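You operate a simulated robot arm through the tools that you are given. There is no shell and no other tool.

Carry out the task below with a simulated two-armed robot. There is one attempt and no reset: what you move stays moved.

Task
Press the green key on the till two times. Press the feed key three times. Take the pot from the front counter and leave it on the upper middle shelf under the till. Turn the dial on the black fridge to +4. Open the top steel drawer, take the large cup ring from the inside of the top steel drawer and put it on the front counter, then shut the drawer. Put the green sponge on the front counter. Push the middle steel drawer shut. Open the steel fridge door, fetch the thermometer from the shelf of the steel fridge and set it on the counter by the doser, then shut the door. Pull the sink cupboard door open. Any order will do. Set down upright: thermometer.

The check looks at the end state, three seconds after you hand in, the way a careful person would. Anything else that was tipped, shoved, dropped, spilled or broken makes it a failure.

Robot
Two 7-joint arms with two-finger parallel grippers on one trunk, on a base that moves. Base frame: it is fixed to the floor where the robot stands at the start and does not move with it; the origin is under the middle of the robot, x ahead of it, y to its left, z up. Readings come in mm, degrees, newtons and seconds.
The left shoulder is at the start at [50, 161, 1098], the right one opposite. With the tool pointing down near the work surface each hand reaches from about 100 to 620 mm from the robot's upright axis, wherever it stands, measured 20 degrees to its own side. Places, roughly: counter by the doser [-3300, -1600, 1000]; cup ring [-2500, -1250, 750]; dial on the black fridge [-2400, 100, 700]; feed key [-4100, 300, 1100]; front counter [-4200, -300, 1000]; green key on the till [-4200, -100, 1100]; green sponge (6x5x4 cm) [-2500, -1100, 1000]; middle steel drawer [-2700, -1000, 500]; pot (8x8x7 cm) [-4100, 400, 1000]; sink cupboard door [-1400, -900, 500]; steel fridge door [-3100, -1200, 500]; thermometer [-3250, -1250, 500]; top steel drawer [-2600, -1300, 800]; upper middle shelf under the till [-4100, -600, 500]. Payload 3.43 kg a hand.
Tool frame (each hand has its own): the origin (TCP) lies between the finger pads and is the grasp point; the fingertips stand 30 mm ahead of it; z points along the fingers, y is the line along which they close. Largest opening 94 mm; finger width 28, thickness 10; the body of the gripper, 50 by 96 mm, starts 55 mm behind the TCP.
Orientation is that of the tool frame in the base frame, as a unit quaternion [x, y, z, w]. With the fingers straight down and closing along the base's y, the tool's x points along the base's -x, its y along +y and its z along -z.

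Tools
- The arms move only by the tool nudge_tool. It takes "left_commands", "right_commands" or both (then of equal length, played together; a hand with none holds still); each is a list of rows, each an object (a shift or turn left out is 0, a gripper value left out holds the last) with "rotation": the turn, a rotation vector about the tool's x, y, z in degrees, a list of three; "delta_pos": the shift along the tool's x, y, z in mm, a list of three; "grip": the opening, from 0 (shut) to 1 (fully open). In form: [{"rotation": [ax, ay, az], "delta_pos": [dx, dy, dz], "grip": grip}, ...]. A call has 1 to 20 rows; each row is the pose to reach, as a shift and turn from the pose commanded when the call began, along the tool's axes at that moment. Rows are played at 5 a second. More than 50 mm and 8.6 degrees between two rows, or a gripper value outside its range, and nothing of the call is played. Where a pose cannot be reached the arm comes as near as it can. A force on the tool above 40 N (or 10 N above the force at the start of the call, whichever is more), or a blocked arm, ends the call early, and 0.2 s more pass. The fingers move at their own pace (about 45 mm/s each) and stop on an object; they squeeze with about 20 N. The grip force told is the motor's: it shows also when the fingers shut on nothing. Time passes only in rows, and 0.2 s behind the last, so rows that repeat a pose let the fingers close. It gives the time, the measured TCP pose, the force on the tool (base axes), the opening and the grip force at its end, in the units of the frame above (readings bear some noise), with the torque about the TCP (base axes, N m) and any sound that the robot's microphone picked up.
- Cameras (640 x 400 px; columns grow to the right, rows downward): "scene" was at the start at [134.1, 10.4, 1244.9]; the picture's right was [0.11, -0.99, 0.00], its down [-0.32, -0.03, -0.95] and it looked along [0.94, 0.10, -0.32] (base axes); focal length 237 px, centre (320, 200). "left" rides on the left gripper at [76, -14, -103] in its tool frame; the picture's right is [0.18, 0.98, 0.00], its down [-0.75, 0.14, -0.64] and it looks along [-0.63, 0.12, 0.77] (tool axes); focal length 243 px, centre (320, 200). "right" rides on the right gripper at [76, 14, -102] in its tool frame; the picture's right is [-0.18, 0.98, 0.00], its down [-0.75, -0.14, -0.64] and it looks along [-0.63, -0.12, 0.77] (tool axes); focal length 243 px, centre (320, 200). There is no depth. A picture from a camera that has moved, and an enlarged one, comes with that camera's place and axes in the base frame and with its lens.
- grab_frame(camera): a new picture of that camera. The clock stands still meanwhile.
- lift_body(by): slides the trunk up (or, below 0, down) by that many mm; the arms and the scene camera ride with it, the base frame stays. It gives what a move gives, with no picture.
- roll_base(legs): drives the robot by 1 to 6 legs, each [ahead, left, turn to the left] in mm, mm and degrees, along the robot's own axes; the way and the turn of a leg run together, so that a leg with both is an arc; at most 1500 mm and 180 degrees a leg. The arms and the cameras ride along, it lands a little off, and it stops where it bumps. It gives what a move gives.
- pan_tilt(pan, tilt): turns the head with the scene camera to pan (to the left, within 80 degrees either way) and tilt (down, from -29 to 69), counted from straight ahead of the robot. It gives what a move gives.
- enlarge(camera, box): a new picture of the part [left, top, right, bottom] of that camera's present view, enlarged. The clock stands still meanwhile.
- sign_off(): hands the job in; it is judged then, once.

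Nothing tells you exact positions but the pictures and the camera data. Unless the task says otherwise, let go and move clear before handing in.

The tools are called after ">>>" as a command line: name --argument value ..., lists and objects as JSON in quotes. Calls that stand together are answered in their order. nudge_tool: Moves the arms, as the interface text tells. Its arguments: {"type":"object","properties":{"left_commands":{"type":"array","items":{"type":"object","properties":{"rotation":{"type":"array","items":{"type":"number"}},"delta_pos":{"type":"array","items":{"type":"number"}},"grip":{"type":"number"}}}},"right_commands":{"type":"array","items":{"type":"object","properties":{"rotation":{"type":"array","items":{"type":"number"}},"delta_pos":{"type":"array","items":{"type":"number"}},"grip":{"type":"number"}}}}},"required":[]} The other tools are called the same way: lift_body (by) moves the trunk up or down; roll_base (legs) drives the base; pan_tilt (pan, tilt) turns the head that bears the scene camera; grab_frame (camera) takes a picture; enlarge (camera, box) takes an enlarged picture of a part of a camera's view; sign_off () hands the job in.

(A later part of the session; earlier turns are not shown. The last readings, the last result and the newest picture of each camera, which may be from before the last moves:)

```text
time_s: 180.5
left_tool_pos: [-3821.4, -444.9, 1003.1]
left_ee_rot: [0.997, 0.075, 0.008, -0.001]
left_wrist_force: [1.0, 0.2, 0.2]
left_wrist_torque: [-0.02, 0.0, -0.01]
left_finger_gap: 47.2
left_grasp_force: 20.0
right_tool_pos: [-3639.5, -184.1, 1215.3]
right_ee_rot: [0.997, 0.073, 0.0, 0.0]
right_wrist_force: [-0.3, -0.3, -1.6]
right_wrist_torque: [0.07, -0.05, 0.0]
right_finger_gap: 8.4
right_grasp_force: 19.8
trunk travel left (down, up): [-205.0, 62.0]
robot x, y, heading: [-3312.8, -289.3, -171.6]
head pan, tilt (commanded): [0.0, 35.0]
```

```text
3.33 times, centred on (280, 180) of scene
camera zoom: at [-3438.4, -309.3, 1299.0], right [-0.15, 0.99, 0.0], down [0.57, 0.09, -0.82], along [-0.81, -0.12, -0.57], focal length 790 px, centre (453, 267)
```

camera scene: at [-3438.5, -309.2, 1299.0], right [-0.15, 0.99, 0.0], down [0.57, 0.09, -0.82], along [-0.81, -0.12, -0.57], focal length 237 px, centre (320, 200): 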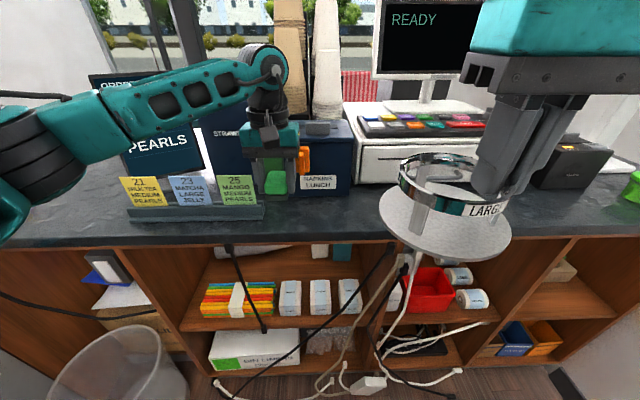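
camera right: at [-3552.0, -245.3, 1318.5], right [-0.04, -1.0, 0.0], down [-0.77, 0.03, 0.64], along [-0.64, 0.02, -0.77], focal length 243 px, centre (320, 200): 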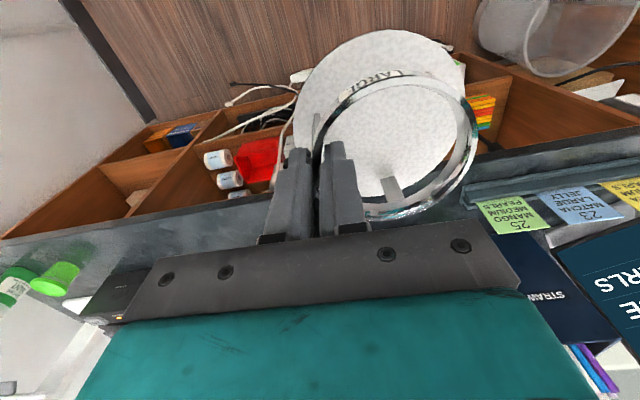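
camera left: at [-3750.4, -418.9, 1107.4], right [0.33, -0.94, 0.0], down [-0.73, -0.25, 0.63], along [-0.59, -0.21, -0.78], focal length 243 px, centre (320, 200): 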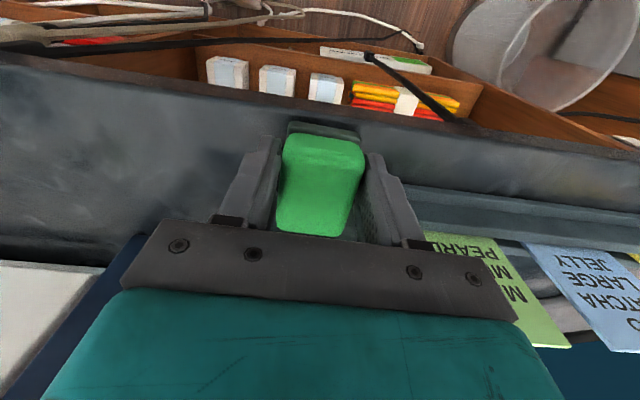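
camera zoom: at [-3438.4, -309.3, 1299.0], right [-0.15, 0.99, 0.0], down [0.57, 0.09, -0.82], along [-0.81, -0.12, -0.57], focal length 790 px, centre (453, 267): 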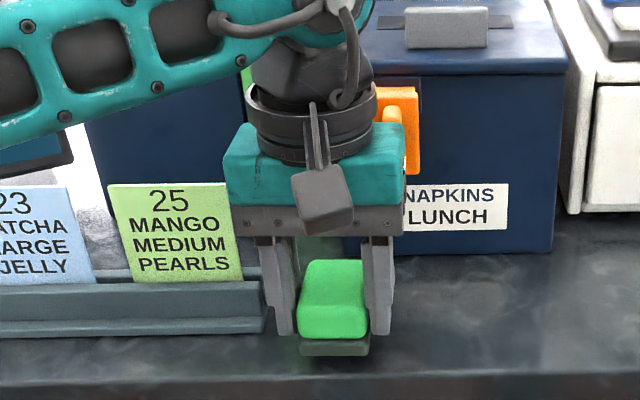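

Close to the surface. I'll lower in small increments and watch the vertical force.

>>> nudge_tool --left_commands '[{"delta_pos": [0, 0, 4]}, {"delta_pos": [0, 0, 8]}, {"delta_pos": [0, 0, 8]}]'

>>> nudge_tool --left_commands '[{"delta_pos": [0, 0, 3]}, {"delta_pos": [0, 0, 3]}]'

>>> nudge_tool --left_commands '[{"delta_pos": [0, 0, 3]}, {"delta_pos": [0, 0, 3]}]'

```text
time_s: 181.3
left_tool_pos: [-3820.0, -442.6, 997.7]
left_ee_rot: [0.997, 0.076, 0.009, -0.001]
left_wrist_force: [0.2, 0.6, -0.6]
left_wrist_torque: [0.01, 0.03, 0.02]
left_finger_gap: 47.2
left_grasp_force: 20.0
right_tool_pos: [-3639.1, -183.7, 1216.1]
right_ee_rot: [0.997, 0.073, 0.0, 0.0]
right_wrist_force: [1.0, 1.0, -2.3]
right_wrist_torque: [0.08, 0.02, 0.01]
right_finger_gap: 8.4
right_grasp_force: 19.9
trunk travel left (down, up): [-205.0, 62.0]
robot x, y, heading: [-3309.8, -288.5, -171.6]
head pan, tilt (commanded): [0.0, 35.0]
```

```text
time_s: 181.9
left_tool_pos: [-3821.4, -443.2, 993.2]
left_ee_rot: [0.997, 0.075, 0.009, -0.001]
left_wrist_force: [-0.7, 0.4, 0.2]
left_wrist_torque: [0.02, 0.01, 0.0]
left_finger_gap: 47.6
left_grasp_force: 19.8
right_tool_pos: [-3639.7, -183.7, 1215.1]
right_ee_rot: [0.997, 0.073, 0.0, 0.0]
right_wrist_force: [-0.2, -0.4, -2.5]
right_wrist_torque: [0.07, 0.04, 0.0]
right_finger_gap: 8.4
right_grasp_force: 20.2
trunk travel left (down, up): [-205.0, 62.0]
robot x, y, heading: [-3314.8, -289.7, -171.4]
head pan, tilt (commanded): [0.0, 35.0]
```

```text
time_s: 182.5
left_tool_pos: [-3821.9, -443.4, 990.1]
left_ee_rot: [0.997, 0.076, 0.008, -0.001]
left_wrist_force: [-0.4, 0.2, -0.8]
left_wrist_torque: [0.01, 0.02, 0.0]
left_finger_gap: 47.2
left_grasp_force: 20.0
right_tool_pos: [-3640.3, -184.8, 1215.1]
right_ee_rot: [0.997, 0.073, 0.001, 0.0]
right_wrist_force: [1.4, 0.2, -1.9]
right_wrist_torque: [0.08, 0.02, 0.01]
right_finger_gap: 8.2
right_grasp_force: 20.1
trunk travel left (down, up): [-205.0, 62.0]
robot x, y, heading: [-3311.2, -295.1, -171.4]
head pan, tilt (commanded): [0.0, 35.0]
```

No contact yet; continue down.

>>> nudge_tool --left_commands '[{"delta_pos": [0, 0, 4]}, {"delta_pos": [0, 0, 4]}]'

>>> nudge_tool --left_commands '[{"delta_pos": [0, 0, 4]}, {"delta_pos": [0, 0, 4]}]'

>>> nudge_tool --left_commands '[{"delta_pos": [0, 0, 4]}, {"delta_pos": [0, 0, 4]}]'

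>>> enlarge --camera "scene" --box '[200, 120, 360, 240]'

```text
time_s: 183.1
left_tool_pos: [-3821.6, -442.5, 988.4]
left_ee_rot: [0.997, 0.077, 0.007, -0.002]
left_wrist_force: [-0.7, -1.2, 8.9]
left_wrist_torque: [-0.06, -0.01, 0.02]
left_finger_gap: 47.3
left_grasp_force: 20.3
right_tool_pos: [-3638.8, -183.2, 1216.3]
right_ee_rot: [0.997, 0.073, 0.0, 0.001]
right_wrist_force: [0.4, -0.5, -2.0]
right_wrist_torque: [0.03, 0.04, 0.02]
right_finger_gap: 8.4
right_grasp_force: 20.2
trunk travel left (down, up): [-205.0, 62.0]
robot x, y, heading: [-3315.3, -293.2, -171.3]
head pan, tilt (commanded): [0.0, 35.0]
```

```text
time_s: 183.7
left_tool_pos: [-3821.5, -442.5, 984.3]
left_ee_rot: [0.997, 0.076, 0.007, -0.002]
left_wrist_force: [-2.1, -2.5, 17.1]
left_wrist_torque: [-0.06, 0.03, 0.03]
left_finger_gap: 47.6
left_grasp_force: 20.0
right_tool_pos: [-3638.9, -183.7, 1217.3]
right_ee_rot: [0.997, 0.073, -0.001, 0.0]
right_wrist_force: [0.0, 0.7, -2.6]
right_wrist_torque: [0.09, 0.0, 0.06]
right_finger_gap: 8.2
right_grasp_force: 19.8
trunk travel left (down, up): [-205.0, 62.0]
robot x, y, heading: [-3314.3, -290.5, -171.5]
head pan, tilt (commanded): [0.0, 35.0]
```

```text
time_s: 184.3
left_tool_pos: [-3820.5, -441.5, 980.0]
left_ee_rot: [0.997, 0.075, 0.008, 0.0]
left_wrist_force: [-3.1, -3.3, 18.1]
left_wrist_torque: [-0.22, 0.0, 0.03]
left_finger_gap: 47.3
left_grasp_force: 19.9
right_tool_pos: [-3638.4, -183.4, 1216.2]
right_ee_rot: [0.997, 0.073, -0.001, 0.0]
right_wrist_force: [0.3, 0.7, -2.7]
right_wrist_torque: [0.07, -0.01, 0.01]
right_finger_gap: 8.1
right_grasp_force: 19.7
trunk travel left (down, up): [-205.0, 62.0]
robot x, y, heading: [-3315.8, -294.2, -171.4]
head pan, tilt (commanded): [0.0, 35.0]
```

```text
3.33 times, centred on (280, 180) of scene
camera zoom: at [-3437.1, -309.1, 1299.2], right [-0.15, 0.99, 0.0], down [0.57, 0.09, -0.82], along [-0.81, -0.12, -0.57], focal length 790 px, centre (453, 267)
```

zoom: 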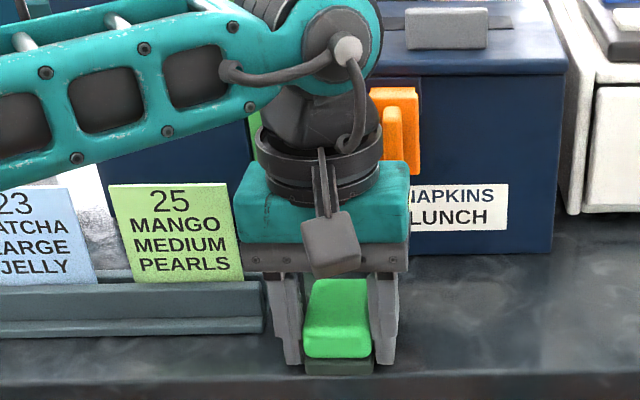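

The sponge is resting on the counter (contact force). Release and rise.

>>> nudge_tool --left_commands '[{"grip": 0.55}, {"grip": 0.65}, {"delta_pos": [0, 0, -4], "grip": 0.68}, {"delta_pos": [0, 0, -30]}, {"delta_pos": [0, 0, -70]}, {"delta_pos": [0, 0, -110]}, {"delta_pos": [0, 0, -150]}, {"delta_pos": [20, 0, -190]}, {"delta_pos": [60, 15, -220]}, {"delta_pos": [105, 30, -230]}, {"delta_pos": [150, 40, -230]}]'

>>> grab_frame --camera "scene"

>>> grab_frame --camera "left"

```text
refused: row 9 steps farther than a row can; nothing moved
```

```text
taken
camera scene: at [-3437.1, -309.1, 1299.2], right [-0.15, 0.99, 0.0], down [0.57, 0.09, -0.82], along [-0.81, -0.12, -0.57], focal length 237 px, centre (320, 200)
```

scene: 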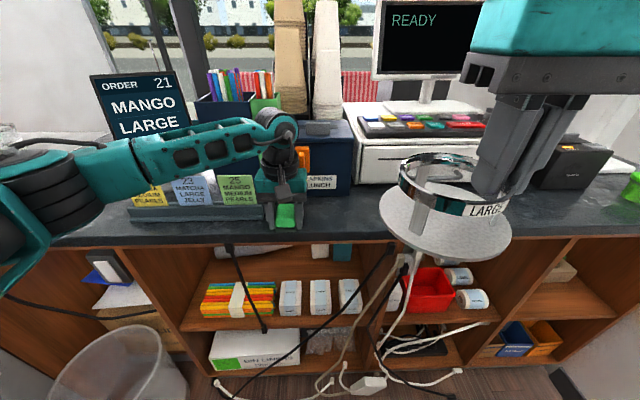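

```text
taken
camera left: at [-3748.5, -416.7, 1083.9], right [0.33, -0.94, 0.0], down [-0.73, -0.25, 0.63], along [-0.59, -0.21, -0.78], focal length 243 px, centre (320, 200)
```

left: 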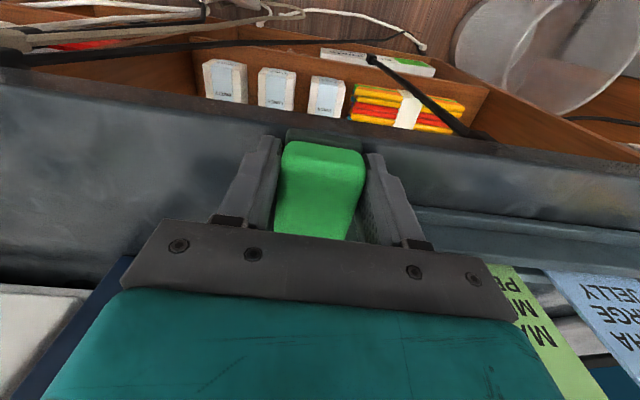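

The row step was too large, so nothing moved. Since the sponge sits only ~12 mm from the edge, I'll also shift it 25 mm further in before releasing.

>>> nudge_tool --left_commands '[{"delta_pos": [0, 0, -8]}, {"delta_pos": [-12, 0, -10]}, {"delta_pos": [-25, 0, -10]}, {"delta_pos": [-25, 0, -4]}, {"delta_pos": [-25, 0, 0]}, {"delta_pos": [-25, 0, 0], "grip": 0.55}, {"delta_pos": [-25, 0, 0], "grip": 0.65}, {"delta_pos": [-25, 0, 0], "grip": 0.65}, {"delta_pos": [-25, 0, -20], "grip": 0.65}, {"delta_pos": [-25, 0, -55]}, {"delta_pos": [-25, 0, -95]}, {"delta_pos": [-25, 0, -135]}, {"delta_pos": [-10, 0, -170]}, {"delta_pos": [20, 0, -200]}, {"delta_pos": [60, 10, -220]}, {"delta_pos": [100, 20, -230]}, {"delta_pos": [140, 30, -230]}]'

>>> grab_frame --camera "scene"

>>> grab_frame --camera "left"

```text
time_s: 187.9
left_tool_pos: [-3682.5, -452.8, 1209.9]
left_ee_rot: [0.997, 0.076, 0.009, -0.001]
left_wrist_force: [-0.2, -0.2, 0.1]
left_wrist_torque: [0.0, 0.04, 0.04]
left_finger_gap: 61.2
left_grasp_force: 0.0
right_tool_pos: [-3639.5, -184.7, 1215.4]
right_ee_rot: [0.997, 0.073, -0.001, -0.001]
right_wrist_force: [-0.6, -0.8, -2.7]
right_wrist_torque: [0.08, 0.0, 0.03]
right_finger_gap: 8.2
right_grasp_force: 20.3
trunk travel left (down, up): [-205.0, 62.0]
robot x, y, heading: [-3313.2, -292.1, -171.2]
head pan, tilt (commanded): [0.0, 35.0]
```

```text
taken
camera scene: at [-3438.0, -309.7, 1299.0], right [-0.15, 0.99, 0.0], down [0.57, 0.09, -0.82], along [-0.81, -0.12, -0.57], focal length 237 px, centre (320, 200)
```

scene: 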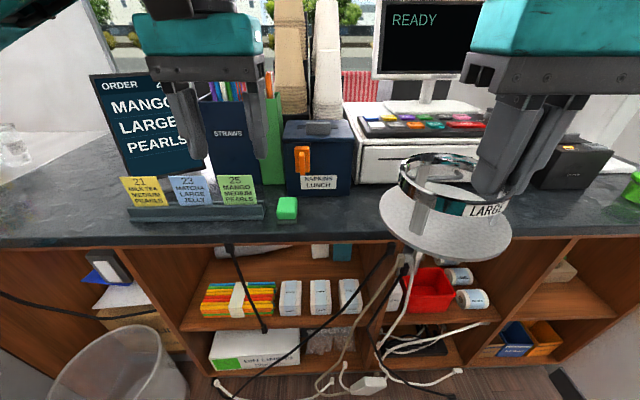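

```text
taken
camera left: at [-3610.7, -427.6, 1313.9], right [0.33, -0.94, 0.0], down [-0.73, -0.26, 0.63], along [-0.59, -0.21, -0.78], focal length 243 px, centre (320, 200)
```

left: 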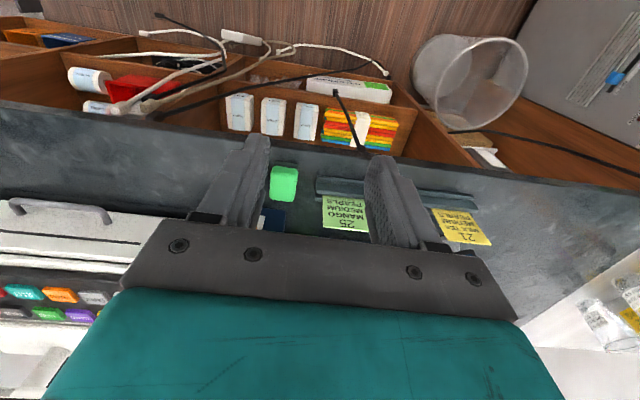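

Sponge placed well inside the counter. Now bring the ring (right hand) forward to the free spot to the right of the sponge, then down partway.

>>> nudge_tool --right_commands '[{"delta_pos": [-42, 10.5, 0]}, {"delta_pos": [-84, 21, 0]}, {"delta_pos": [-126, 31.5, 0]}, {"delta_pos": [-168, 42, 0]}, {"delta_pos": [-210, 52.5, 0]}, {"delta_pos": [-252, 63, 0]}, {"delta_pos": [-252, 63, 40]}, {"delta_pos": [-252, 63, 80]}, {"delta_pos": [-252, 63, 120]}, {"delta_pos": [-252, 63, 160]}, {"delta_pos": [-252, 63, 160]}]'

>>> grab_frame --camera "scene"

>>> grab_frame --camera "right"

```text
time_s: 190.3
left_tool_pos: [-3683.0, -453.1, 1210.9]
left_ee_rot: [0.997, 0.076, 0.008, -0.001]
left_wrist_force: [0.7, -0.3, 0.9]
left_wrist_torque: [0.0, 0.03, 0.0]
left_finger_gap: 61.0
left_grasp_force: 0.0
right_tool_pos: [-3881.3, -289.4, 1053.9]
right_ee_rot: [0.997, 0.074, -0.001, 0.0]
right_wrist_force: [0.0, 0.2, -1.3]
right_wrist_torque: [0.1, 0.01, 0.01]
right_finger_gap: 8.0
right_grasp_force: 19.9
trunk travel left (down, up): [-205.0, 62.0]
robot x, y, heading: [-3309.4, -292.5, -171.3]
head pan, tilt (commanded): [0.0, 35.0]
```

```text
taken
camera scene: at [-3438.4, -309.3, 1299.0], right [-0.15, 0.99, 0.0], down [0.57, 0.09, -0.82], along [-0.81, -0.12, -0.57], focal length 237 px, centre (320, 200)
```

scene: 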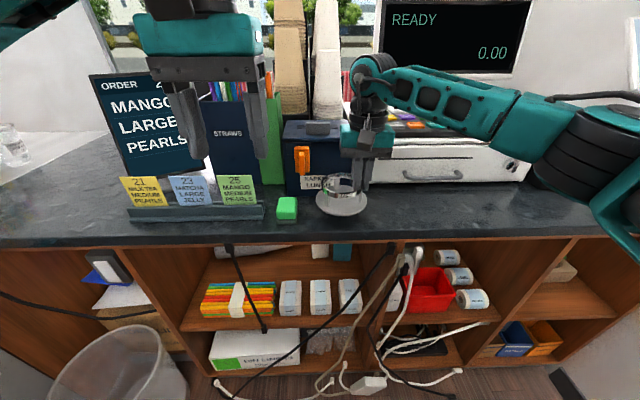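

```text
taken
camera right: at [-3802.8, -292.1, 1157.9], right [-0.04, -1.0, 0.0], down [-0.77, 0.03, 0.64], along [-0.64, 0.03, -0.77], focal length 243 px, centre (320, 200)
```

right: 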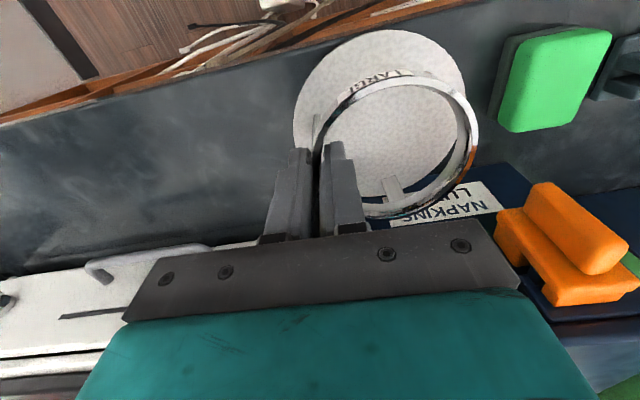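

The true counter edge is at L≈-3825 and the napkin box front ≈-3960, so I'll centre the ring between (18 mm forward, 15 mm left) and lower it.

>>> nudge_tool --right_commands '[{"delta_pos": [-9, 8, 10]}, {"delta_pos": [-18, 15, 25]}, {"delta_pos": [-18, 15, 42]}, {"delta_pos": [-18, 15, 42]}]'

>>> nudge_tool --right_commands '[{"delta_pos": [0, 0, 4]}, {"delta_pos": [0, 0, 4]}]'

>>> enlarge --camera "scene" --box '[260, 140, 420, 240]'

>>> grab_frame --camera "left"

```text
time_s: 191.3
left_tool_pos: [-3683.5, -452.0, 1209.6]
left_ee_rot: [0.997, 0.076, 0.009, 0.0]
left_wrist_force: [0.4, 0.7, 1.2]
left_wrist_torque: [-0.02, 0.01, 0.02]
left_finger_gap: 61.0
left_grasp_force: 0.2
right_tool_pos: [-3897.5, -300.6, 1014.9]
right_ee_rot: [0.997, 0.074, 0.0, -0.001]
right_wrist_force: [-0.1, -0.4, -1.7]
right_wrist_torque: [0.06, -0.03, 0.02]
right_finger_gap: 8.0
right_grasp_force: 20.0
trunk travel left (down, up): [-205.0, 62.0]
robot x, y, heading: [-3317.9, -291.3, -171.5]
head pan, tilt (commanded): [0.0, 35.0]
```

```text
time_s: 191.9
left_tool_pos: [-3683.6, -451.9, 1209.9]
left_ee_rot: [0.997, 0.074, 0.009, 0.0]
left_wrist_force: [0.6, -0.6, -0.5]
left_wrist_torque: [0.03, 0.0, -0.01]
left_finger_gap: 61.1
left_grasp_force: 0.1
right_tool_pos: [-3897.2, -300.3, 1009.4]
right_ee_rot: [0.997, 0.074, -0.001, 0.0]
right_wrist_force: [-0.1, 0.5, 0.9]
right_wrist_torque: [-0.13, -0.05, -0.03]
right_finger_gap: 8.1
right_grasp_force: 19.7
trunk travel left (down, up): [-205.0, 62.0]
robot x, y, heading: [-3311.1, -292.6, -171.6]
head pan, tilt (commanded): [0.0, 35.0]
```

```text
4.00 times, centred on (340, 190) of scene
camera zoom: at [-3438.4, -309.2, 1299.0], right [-0.15, 0.99, 0.0], down [0.57, 0.09, -0.82], along [-0.81, -0.12, -0.57], focal length 949 px, centre (240, 240)
```

zoom: 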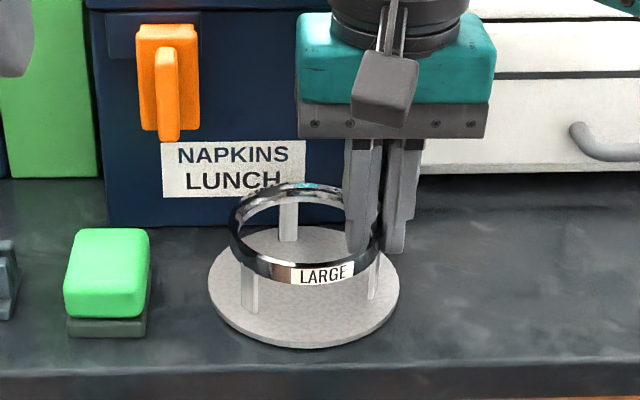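

```text
taken
camera left: at [-3611.7, -427.0, 1313.8], right [0.33, -0.94, 0.0], down [-0.73, -0.25, 0.63], along [-0.59, -0.21, -0.78], focal length 243 px, centre (320, 200)
```

left: 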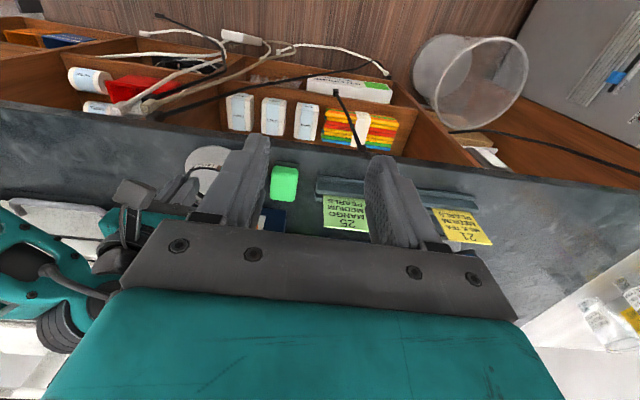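

The ring base is just touching. A bit lower, then release straight up.

>>> nudge_tool --right_commands '[{"delta_pos": [0, 0, 2]}, {"delta_pos": [0, 0, 2]}]'

```text
time_s: 192.5
left_tool_pos: [-3683.7, -453.5, 1210.3]
left_ee_rot: [0.997, 0.075, 0.008, 0.0]
left_wrist_force: [-0.2, 0.3, -0.3]
left_wrist_torque: [0.0, -0.01, -0.02]
left_finger_gap: 61.2
left_grasp_force: 0.0
right_tool_pos: [-3895.1, -299.8, 1010.2]
right_ee_rot: [0.997, 0.073, 0.0, 0.0]
right_wrist_force: [-2.6, -0.9, 5.4]
right_wrist_torque: [-0.1, -0.24, -0.08]
right_finger_gap: 8.1
right_grasp_force: 19.6
trunk travel left (down, up): [-205.0, 62.0]
robot x, y, heading: [-3312.7, -289.4, -171.4]
head pan, tilt (commanded): [0.0, 35.0]
```

Contact confirmed. Open gently and lift away.

>>> nudge_tool --right_commands '[{"grip": 0.15}, {"grip": 0.3}, {"grip": 0.35}, {"grip": 0.35}, {"delta_pos": [0, 0, -20]}, {"delta_pos": [0, 0, -50]}, {"delta_pos": [0, 0, -90]}, {"delta_pos": [0, 0, -130]}, {"delta_pos": [0, 0, -170]}, {"delta_pos": [30, -10, -200]}, {"delta_pos": [70, -20, -210]}, {"delta_pos": [110, -30, -210]}, {"delta_pos": [150, -40, -210]}, {"delta_pos": [190, -50, -210]}]'

>>> grab_frame --camera "scene"

>>> grab_frame --camera "right"

```text
time_s: 195.5
left_tool_pos: [-3681.2, -453.0, 1210.3]
left_ee_rot: [0.997, 0.075, 0.009, 0.0]
left_wrist_force: [-0.1, -0.8, 0.1]
left_wrist_torque: [0.0, 0.0, -0.01]
left_finger_gap: 61.1
left_grasp_force: 0.0
right_tool_pos: [-3713.3, -222.0, 1217.8]
right_ee_rot: [0.997, 0.073, -0.002, 0.001]
right_wrist_force: [-1.0, -0.6, -0.1]
right_wrist_torque: [-0.03, 0.0, 0.01]
right_finger_gap: 32.9
right_grasp_force: 0.1
trunk travel left (down, up): [-205.0, 62.0]
robot x, y, heading: [-3311.4, -288.6, -171.5]
head pan, tilt (commanded): [0.0, 35.0]
```

```text
taken
camera scene: at [-3437.8, -308.9, 1299.1], right [-0.15, 0.99, 0.0], down [0.57, 0.09, -0.82], along [-0.81, -0.12, -0.57], focal length 237 px, centre (320, 200)
```

scene: 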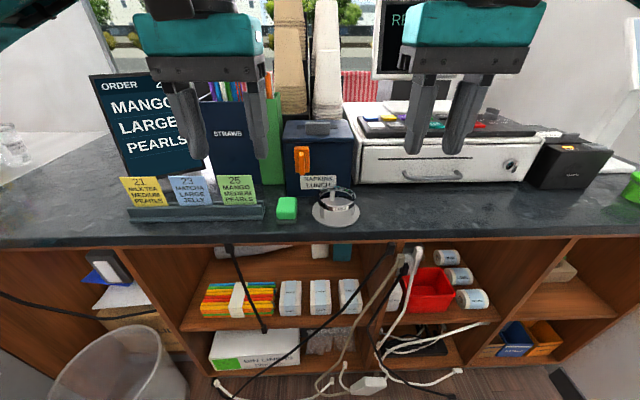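

```text
taken
camera right: at [-3634.3, -225.0, 1320.2], right [-0.04, -1.0, 0.0], down [-0.77, 0.03, 0.64], along [-0.64, 0.03, -0.77], focal length 243 px, centre (320, 200)
```

right: 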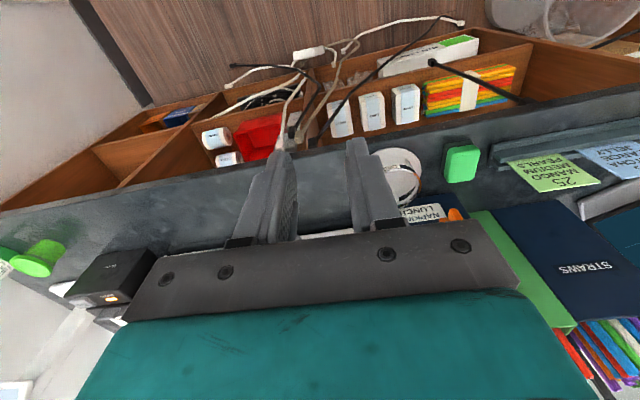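

Ring and sponge are both on the front counter. Next I'll move right to the till, printer and pot, and look closely.

>>> roll_base --legs '[[0, -330, 0]]'

>>> pan_tilt --pan 0 --tilt 30

>>> grab_frame --camera "scene"

>>> pan_tilt --pan -35 --tilt 30

>>> grab_frame --camera "scene"

>>> grab_frame --camera "right"

>>> grab_frame --camera "left"

```text
time_s: 199.0
left_tool_pos: [-3733.9, -122.6, 1210.3]
left_ee_rot: [0.997, 0.076, 0.009, -0.001]
left_wrist_force: [0.0, -0.5, -1.4]
left_wrist_torque: [0.0, -0.02, 0.0]
left_finger_gap: 61.0
left_grasp_force: 0.1
right_tool_pos: [-3764.6, 108.2, 1218.1]
right_ee_rot: [0.997, 0.073, 0.0, 0.0]
right_wrist_force: [0.2, 0.5, -0.1]
right_wrist_torque: [0.03, 0.01, -0.03]
right_finger_gap: 32.8
right_grasp_force: 0.1
trunk travel left (down, up): [-205.0, 62.0]
robot x, y, heading: [-3363.3, 40.3, -171.4]
head pan, tilt (commanded): [0.0, 35.0]
```

```text
time_s: 199.7
left_tool_pos: [-3732.6, -123.1, 1209.6]
left_ee_rot: [0.997, 0.076, 0.009, 0.0]
left_wrist_force: [-0.2, -0.1, -0.1]
left_wrist_torque: [0.0, 0.01, 0.01]
left_finger_gap: 60.8
left_grasp_force: 0.0
right_tool_pos: [-3764.7, 106.1, 1217.3]
right_ee_rot: [0.997, 0.074, -0.001, -0.001]
right_wrist_force: [0.8, 0.0, 0.4]
right_wrist_torque: [-0.01, 0.03, 0.0]
right_finger_gap: 33.1
right_grasp_force: 0.0
trunk travel left (down, up): [-205.0, 62.0]
robot x, y, heading: [-3361.2, 40.0, -171.1]
head pan, tilt (commanded): [0.0, 30.0]
```

```text
taken
camera scene: at [-3490.7, 20.3, 1306.7], right [-0.15, 0.99, 0.0], down [0.49, 0.08, -0.87], along [-0.86, -0.13, -0.5], focal length 237 px, centre (320, 200)
```

scene: 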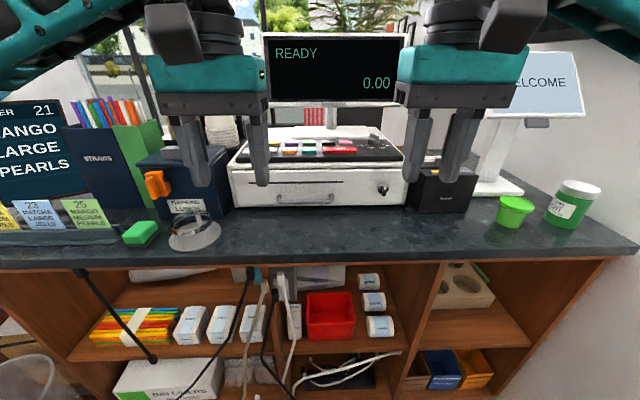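

```text
time_s: 200.7
left_tool_pos: [-3733.5, -122.3, 1210.2]
left_ee_rot: [0.997, 0.076, 0.01, 0.0]
left_wrist_force: [0.1, 0.1, -0.3]
left_wrist_torque: [-0.03, 0.0, -0.01]
left_finger_gap: 61.2
left_grasp_force: 0.0
right_tool_pos: [-3764.2, 106.8, 1218.1]
right_ee_rot: [0.997, 0.073, -0.001, -0.001]
right_wrist_force: [-0.3, -0.5, -0.5]
right_wrist_torque: [0.01, 0.02, 0.0]
right_finger_gap: 32.8
right_grasp_force: 0.1
trunk travel left (down, up): [-205.0, 62.0]
robot x, y, heading: [-3363.9, 38.2, -171.5]
head pan, tilt (commanded): [-35.0, 30.0]
```

```text
taken
camera scene: at [-3482.3, 74.0, 1306.8], right [0.44, 0.9, 0.0], down [0.45, -0.22, -0.87], along [-0.78, 0.38, -0.5], focal length 237 px, centre (320, 200)
```

scene: 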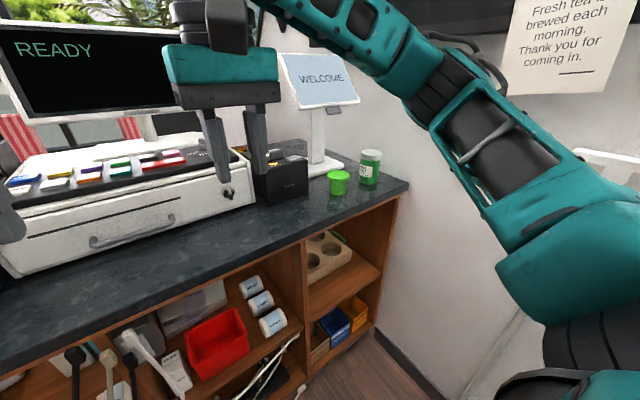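

```text
taken
camera right: at [-3685.3, 104.2, 1320.0], right [-0.04, -1.0, 0.0], down [-0.77, 0.03, 0.64], along [-0.64, 0.03, -0.77], focal length 243 px, centre (320, 200)
```

right: 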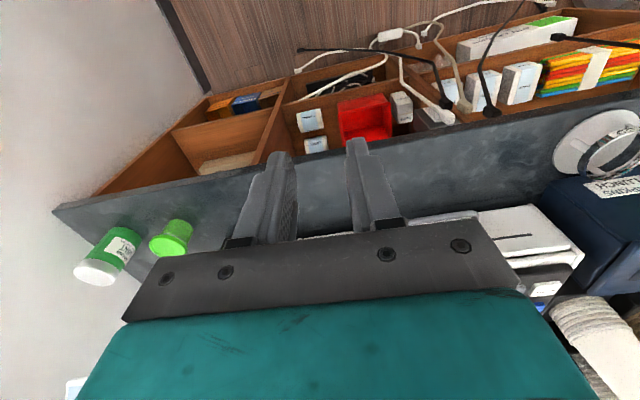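

```text
taken
camera left: at [-3661.6, -97.3, 1313.7], right [0.33, -0.94, 0.0], down [-0.73, -0.26, 0.63], along [-0.59, -0.21, -0.78], focal length 243 px, centre (320, 200)
```

left: 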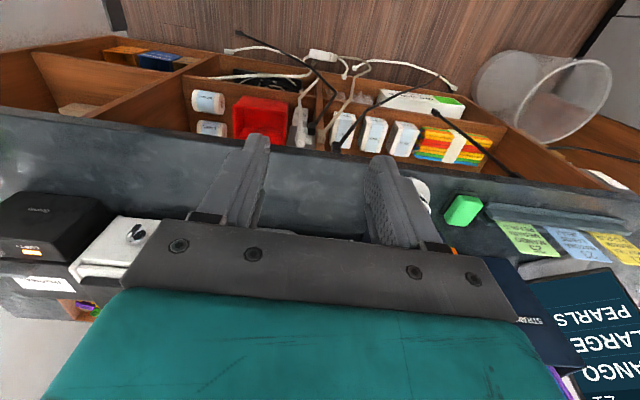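

I see the till keyboard, black printer (feed key), a small bright-green pot and a jar beside it. Zooming in on each.

>>> enlarge --camera "scene" --box '[240, 130, 420, 220]'

>>> pan_tilt --pan 0 --tilt 30

>>> enlarge --camera "scene" --box '[220, 110, 420, 220]'

>>> enlarge --camera "scene" --box '[400, 130, 620, 250]'

>>> enlarge --camera "left" --box '[0, 160, 180, 330]'

```text
3.56 times, centred on (330, 175) of scene
camera zoom: at [-3482.3, 74.0, 1306.8], right [0.44, 0.9, 0.0], down [0.45, -0.22, -0.87], along [-0.78, 0.38, -0.5], focal length 843 px, centre (284, 289)
```

zoom: 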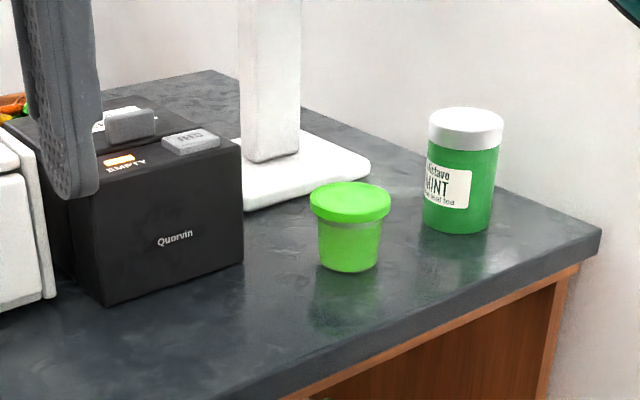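

```text
time_s: 201.7
left_tool_pos: [-3732.2, -122.9, 1210.2]
left_ee_rot: [0.997, 0.076, 0.01, -0.001]
left_wrist_force: [-0.1, -0.4, 0.6]
left_wrist_torque: [-0.01, -0.05, 0.0]
left_finger_gap: 61.1
left_grasp_force: 0.1
right_tool_pos: [-3764.6, 107.0, 1218.6]
right_ee_rot: [0.997, 0.072, 0.0, 0.0]
right_wrist_force: [0.2, 0.4, 0.0]
right_wrist_torque: [0.01, -0.01, 0.01]
right_finger_gap: 33.0
right_grasp_force: 0.0
trunk travel left (down, up): [-205.0, 62.0]
robot x, y, heading: [-3361.6, 40.3, -171.6]
head pan, tilt (commanded): [0.0, 30.0]
```

```text
3.20 times, centred on (320, 165) of scene
camera zoom: at [-3490.7, 20.4, 1306.8], right [-0.15, 0.99, 0.0], down [0.49, 0.07, -0.87], along [-0.86, -0.13, -0.5], focal length 759 px, centre (320, 312)
```

zoom: 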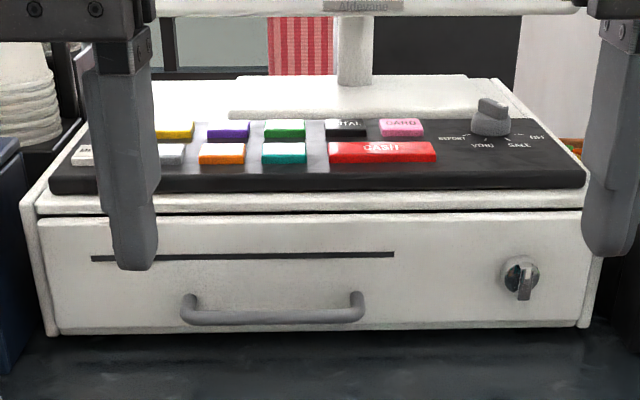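

```text
2.91 times, centred on (510, 190) of scene
camera zoom: at [-3490.7, 20.4, 1306.8], right [-0.15, 0.99, 0.0], down [0.49, 0.07, -0.87], along [-0.86, -0.13, -0.5], focal length 690 px, centre (-233, 229)
```

zoom: 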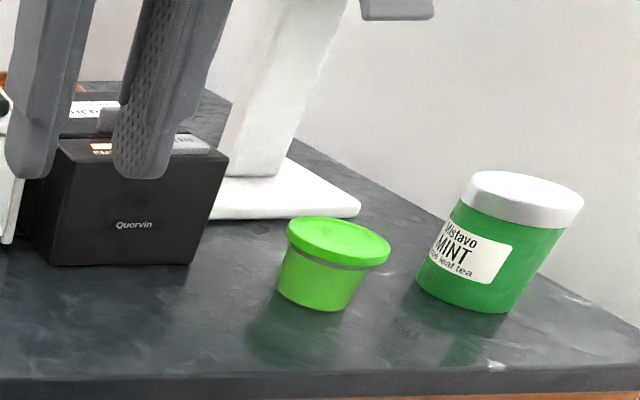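

```text
2.35 times, centred on (90, 245) of left
camera zoom: at [-3661.6, -97.2, 1313.7], right [0.33, -0.94, 0.0], down [-0.73, -0.26, 0.63], along [-0.59, -0.21, -0.78], focal length 571 px, centre (861, 94)
```

zoom: 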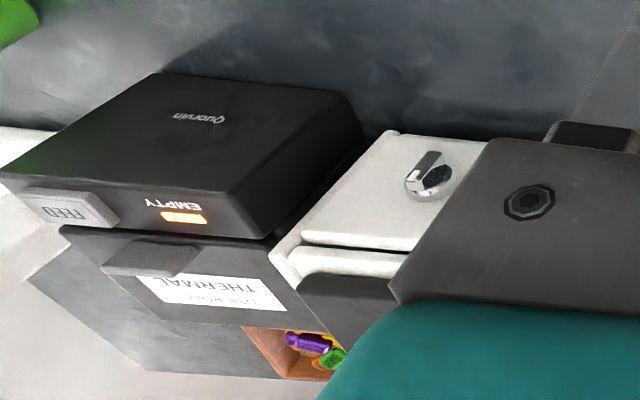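

The pot is the lidded bright-green one near (-4058, 425); FEED key at about (-4118, 299, 1063). The till's green key is in the back row. I'll move closer to the counter for the key work.

>>> roll_base --legs '[[0, -100, 1.3], [200, 0, 0]]'

>>> pan_tilt --pan 10 --tilt 30

>>> grab_frame --camera "scene"

>>> grab_frame --camera "left"

>>> grab_frame --camera "right"

```text
time_s: 204.4
left_tool_pos: [-3942.4, -71.0, 1210.0]
left_ee_rot: [0.996, 0.09, 0.009, -0.001]
left_wrist_force: [-1.0, 0.8, -0.5]
left_wrist_torque: [0.02, 0.0, 0.02]
left_finger_gap: 61.2
left_grasp_force: 0.1
right_tool_pos: [-3979.2, 157.4, 1217.1]
right_ee_rot: [0.996, 0.088, 0.0, 0.0]
right_wrist_force: [-0.5, -0.9, 0.0]
right_wrist_torque: [0.0, -0.03, -0.01]
right_finger_gap: 33.2
right_grasp_force: 0.0
trunk travel left (down, up): [-205.0, 62.0]
robot x, y, heading: [-3574.5, 101.6, -169.6]
head pan, tilt (commanded): [0.0, 30.0]
```

```text
time_s: 205.1
left_tool_pos: [-3941.0, -73.2, 1209.6]
left_ee_rot: [0.996, 0.091, 0.008, 0.0]
left_wrist_force: [0.3, -0.7, -0.5]
left_wrist_torque: [-0.02, 0.0, 0.02]
left_finger_gap: 61.1
left_grasp_force: 0.0
right_tool_pos: [-3977.9, 157.5, 1217.6]
right_ee_rot: [0.996, 0.088, -0.001, -0.001]
right_wrist_force: [0.8, 0.2, 0.7]
right_wrist_torque: [-0.03, 0.01, -0.01]
right_finger_gap: 32.9
right_grasp_force: 0.2
trunk travel left (down, up): [-205.0, 62.0]
robot x, y, heading: [-3575.8, 99.4, -169.7]
head pan, tilt (commanded): [10.0, 30.0]
```

```text
taken
camera scene: at [-3698.7, 62.7, 1306.8], right [-0.35, 0.94, 0.0], down [0.47, 0.17, -0.87], along [-0.81, -0.3, -0.5], focal length 237 px, centre (320, 200)
```

scene: 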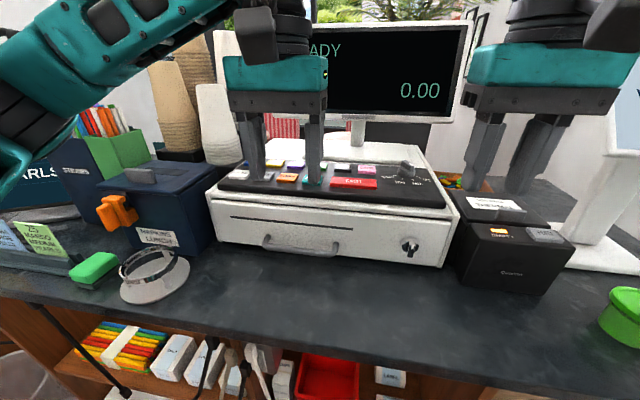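

```text
taken
camera left: at [-3870.2, -44.6, 1313.8], right [0.36, -0.93, 0.0], down [-0.73, -0.28, 0.63], along [-0.59, -0.23, -0.78], focal length 243 px, centre (320, 200)
```

left: 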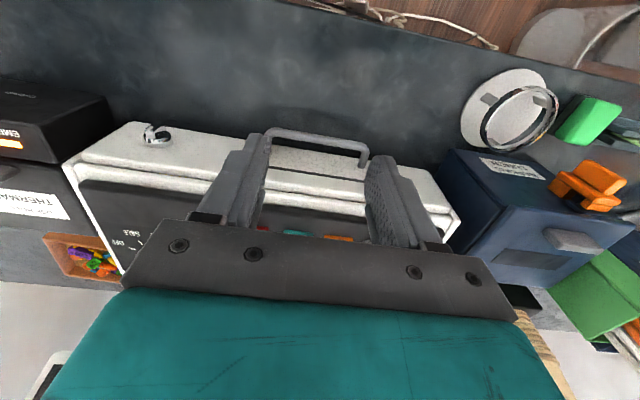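

```text
taken
camera right: at [-3899.7, 156.1, 1320.1], right [-0.01, -1.0, 0.0], down [-0.77, 0.01, 0.64], along [-0.64, 0.01, -0.77], focal length 243 px, centre (320, 200)
```

right: 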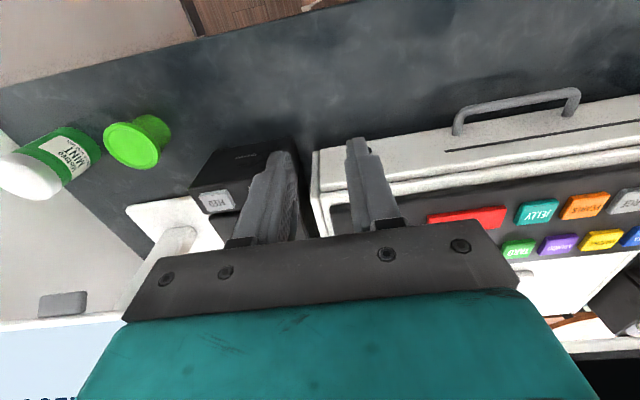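

The wrist camera sees the keyboard: red CASH, teal, orange, gray, and a green key in the back row. I'll zoom to read them.

>>> enlarge --camera "right" --box '[420, 170, 640, 290]'

>>> enlarge --camera "scene" --box '[210, 140, 470, 270]'

>>> enlarge --camera "scene" --box '[440, 180, 640, 320]'

```text
2.91 times, centred on (530, 230) of right
camera zoom: at [-3899.7, 156.1, 1320.1], right [-0.01, -1.0, 0.0], down [-0.77, 0.01, 0.64], along [-0.64, 0.01, -0.77], focal length 706 px, centre (-291, 113)
```

zoom: 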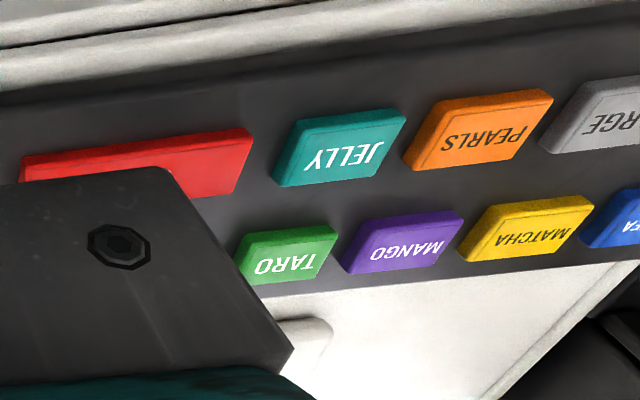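

```text
2.46 times, centred on (340, 205) of scene
camera zoom: at [-3698.7, 62.7, 1306.8], right [-0.35, 0.94, 0.0], down [0.47, 0.17, -0.87], along [-0.81, -0.3, -0.5], focal length 584 px, centre (271, 188)
```

zoom: 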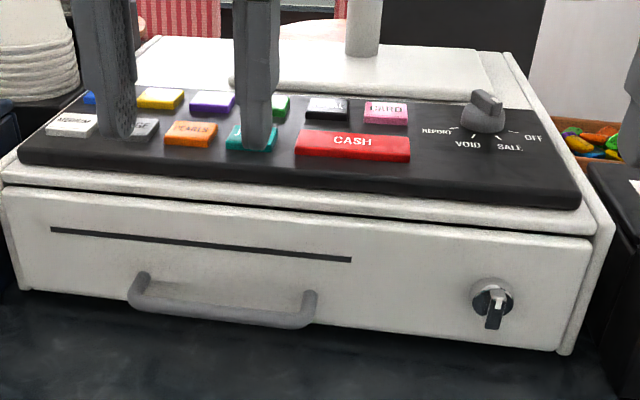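

```text
2.86 times, centred on (540, 250) of scene
camera zoom: at [-3698.7, 62.7, 1306.8], right [-0.35, 0.94, 0.0], down [0.47, 0.17, -0.87], along [-0.81, -0.3, -0.5], focal length 678 px, centre (-309, 57)
```

zoom: 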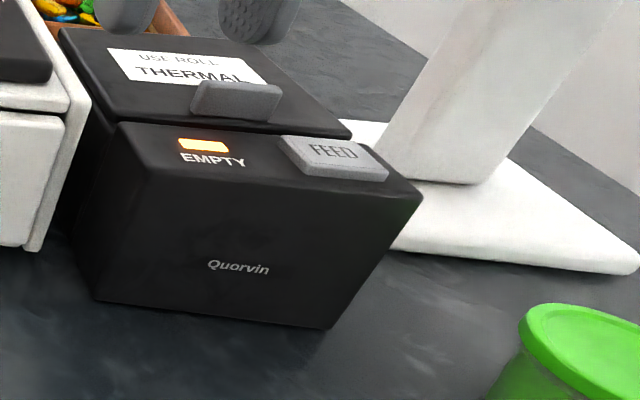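

The green key reads TARO; I place it at about (-4166, -111, 1106). I'll raise the trunk, close the left hand, tilt it slightly forward and move it above the key.

>>> lift_body --by 45

>>> nudge_tool --left_commands '[{"delta_pos": [-38, 0, 0], "rotation": [0, -5, 0], "grip": 0}, {"delta_pos": [-76, 0, 0], "rotation": [0, -10, 0]}, {"delta_pos": [-114, 0, 0], "rotation": [0, -15, 0]}, {"delta_pos": [-152, 0, 0], "rotation": [0, -20, 0]}, {"delta_pos": [-180, 0, 0], "rotation": [0, -25, 0]}, {"delta_pos": [-180, 0, 0], "rotation": [0, -25, 0]}]'

>>> grab_frame --camera "left"

>>> grab_frame --camera "scene"

>>> grab_frame --camera "right"

```text
time_s: 206.0
left_tool_pos: [-3942.6, -72.7, 1255.2]
left_ee_rot: [0.996, 0.089, 0.008, -0.001]
left_wrist_force: [-0.5, 0.0, -1.8]
left_wrist_torque: [-0.02, -0.03, -0.01]
left_finger_gap: 60.8
left_grasp_force: 0.1
right_tool_pos: [-3979.1, 157.8, 1261.2]
right_ee_rot: [0.996, 0.088, 0.0, -0.001]
right_wrist_force: [-0.5, 0.1, 0.4]
right_wrist_torque: [-0.02, 0.05, -0.02]
right_finger_gap: 32.9
right_grasp_force: 0.0
trunk travel left (down, up): [-250.0, 17.0]
robot x, y, heading: [-3575.6, 101.2, -169.9]
head pan, tilt (commanded): [10.0, 30.0]
```

```text
time_s: 207.4
left_tool_pos: [-4115.8, -103.1, 1252.4]
left_ee_rot: [0.974, 0.088, -0.208, 0.019]
left_wrist_force: [-0.1, 0.2, -0.3]
left_wrist_torque: [-0.01, -0.01, 0.03]
left_finger_gap: 0.1
left_grasp_force: 19.7
right_tool_pos: [-3978.8, 156.4, 1262.2]
right_ee_rot: [0.996, 0.089, -0.001, 0.0]
right_wrist_force: [-0.4, 0.2, 0.4]
right_wrist_torque: [0.0, -0.07, 0.01]
right_finger_gap: 32.9
right_grasp_force: 0.0
trunk travel left (down, up): [-250.0, 17.0]
robot x, y, heading: [-3572.1, 101.7, -170.1]
head pan, tilt (commanded): [10.0, 30.0]
```

```text
taken
camera left: at [-4008.6, -70.1, 1314.8], right [0.34, -0.94, -0.08], down [-0.39, -0.22, 0.89], along [-0.85, -0.28, -0.44], focal length 243 px, centre (320, 200)
```

left: 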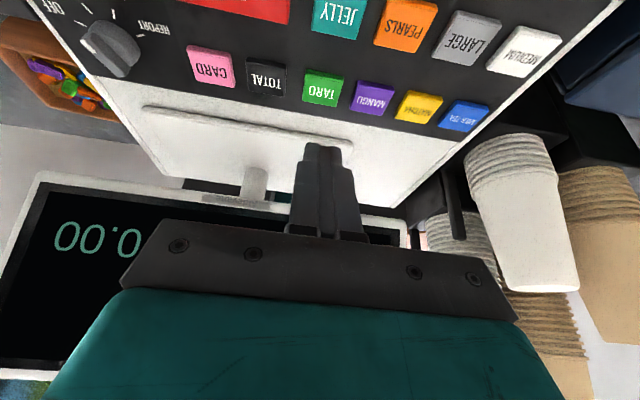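

```text
taken
camera scene: at [-3698.6, 62.6, 1351.8], right [-0.35, 0.94, 0.0], down [0.47, 0.17, -0.87], along [-0.81, -0.3, -0.5], focal length 237 px, centre (320, 200)
```

scene: 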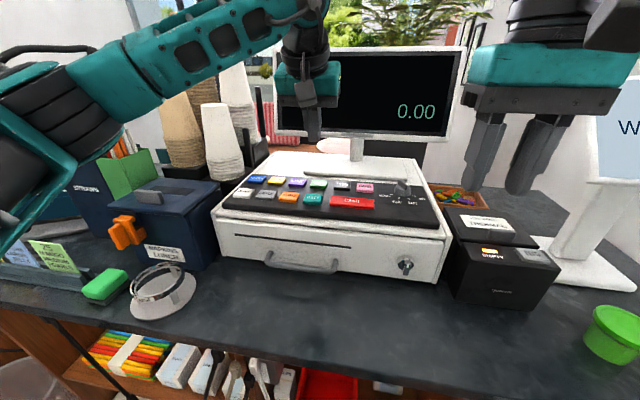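

```text
taken
camera right: at [-3899.7, 156.1, 1365.1], right [-0.01, -1.0, 0.0], down [-0.77, 0.01, 0.64], along [-0.64, 0.01, -0.77], focal length 243 px, centre (320, 200)
```

right: 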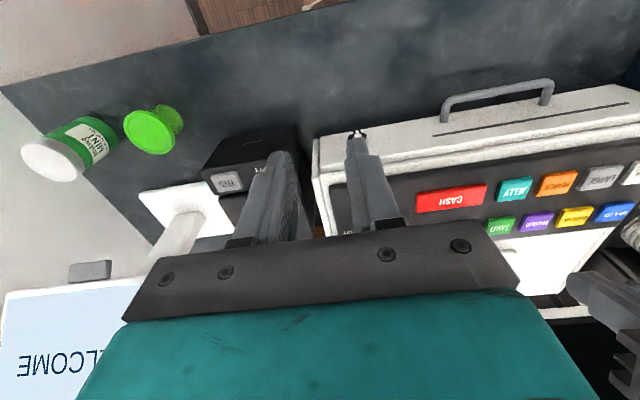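

Three views agree: the green TARO key's centre is about (-4175, -118), top z≈1101. Moving to hover ~25 mm above it.

>>> nudge_tool --left_commands '[{"delta_pos": [-5, 1, 36]}, {"delta_pos": [-9, 2.5, 72]}, {"delta_pos": [-13.7, 3.8, 108]}, {"delta_pos": [-13.7, 3.8, 108]}]'

>>> grab_frame --camera "left"

>>> enlarge --camera "scene" --box '[240, 120, 420, 230]'

>>> enlarge --camera "right" --box '[400, 160, 640, 320]'

```text
time_s: 208.4
left_tool_pos: [-4172.7, -118.2, 1162.1]
left_ee_rot: [0.974, 0.088, -0.208, 0.019]
left_wrist_force: [0.1, -0.5, -0.7]
left_wrist_torque: [-0.01, 0.01, 0.0]
left_finger_gap: 0.2
left_grasp_force: 19.9
right_tool_pos: [-3977.7, 157.1, 1263.2]
right_ee_rot: [0.996, 0.088, -0.001, 0.0]
right_wrist_force: [-0.1, 0.2, 0.2]
right_wrist_torque: [0.03, 0.04, 0.0]
right_finger_gap: 32.8
right_grasp_force: 0.0
trunk travel left (down, up): [-250.0, 17.0]
robot x, y, heading: [-3574.2, 102.3, -169.7]
head pan, tilt (commanded): [10.0, 30.0]
```

```text
taken
camera left: at [-4065.9, -82.9, 1223.9], right [0.34, -0.94, -0.08], down [-0.39, -0.22, 0.89], along [-0.85, -0.28, -0.44], focal length 243 px, centre (320, 200)
```

left: 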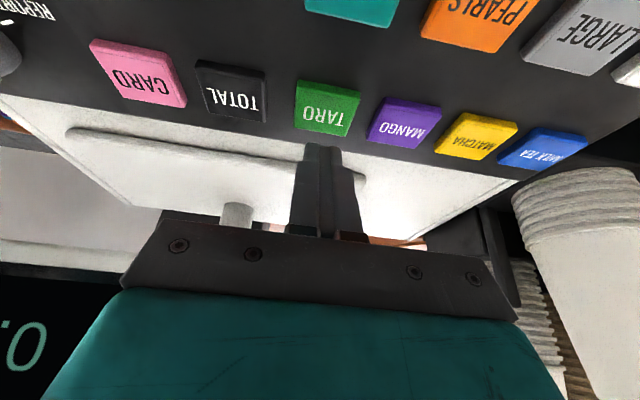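

```text
3.56 times, centred on (330, 175) of scene
camera zoom: at [-3698.3, 62.6, 1351.8], right [-0.35, 0.94, 0.0], down [0.47, 0.17, -0.87], along [-0.81, -0.3, -0.5], focal length 843 px, centre (284, 289)
```

zoom: 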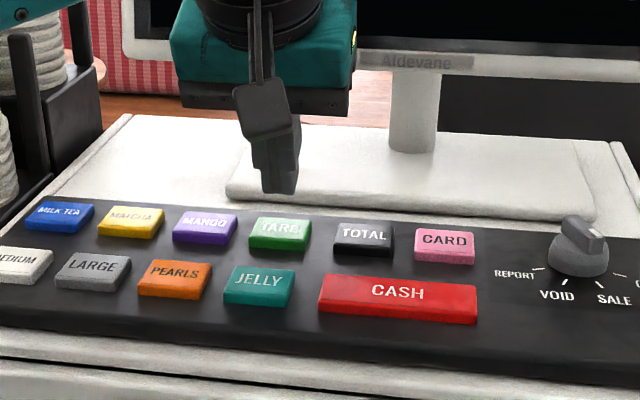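

```text
2.50 times, centred on (520, 240) of right
camera zoom: at [-3899.4, 156.2, 1365.2], right [-0.01, -1.0, 0.0], down [-0.77, 0.01, 0.64], along [-0.64, 0.01, -0.77], focal length 606 px, centre (-180, 100)
```

zoom: 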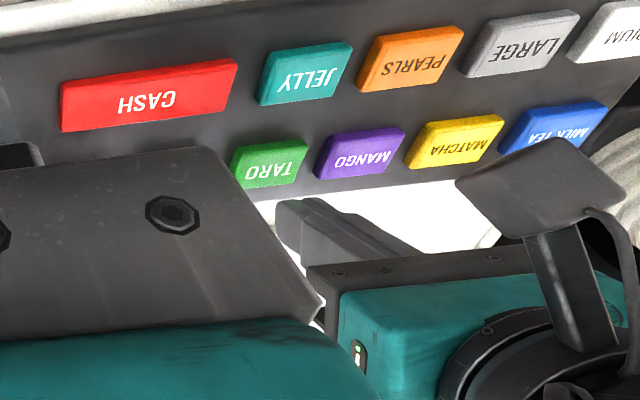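

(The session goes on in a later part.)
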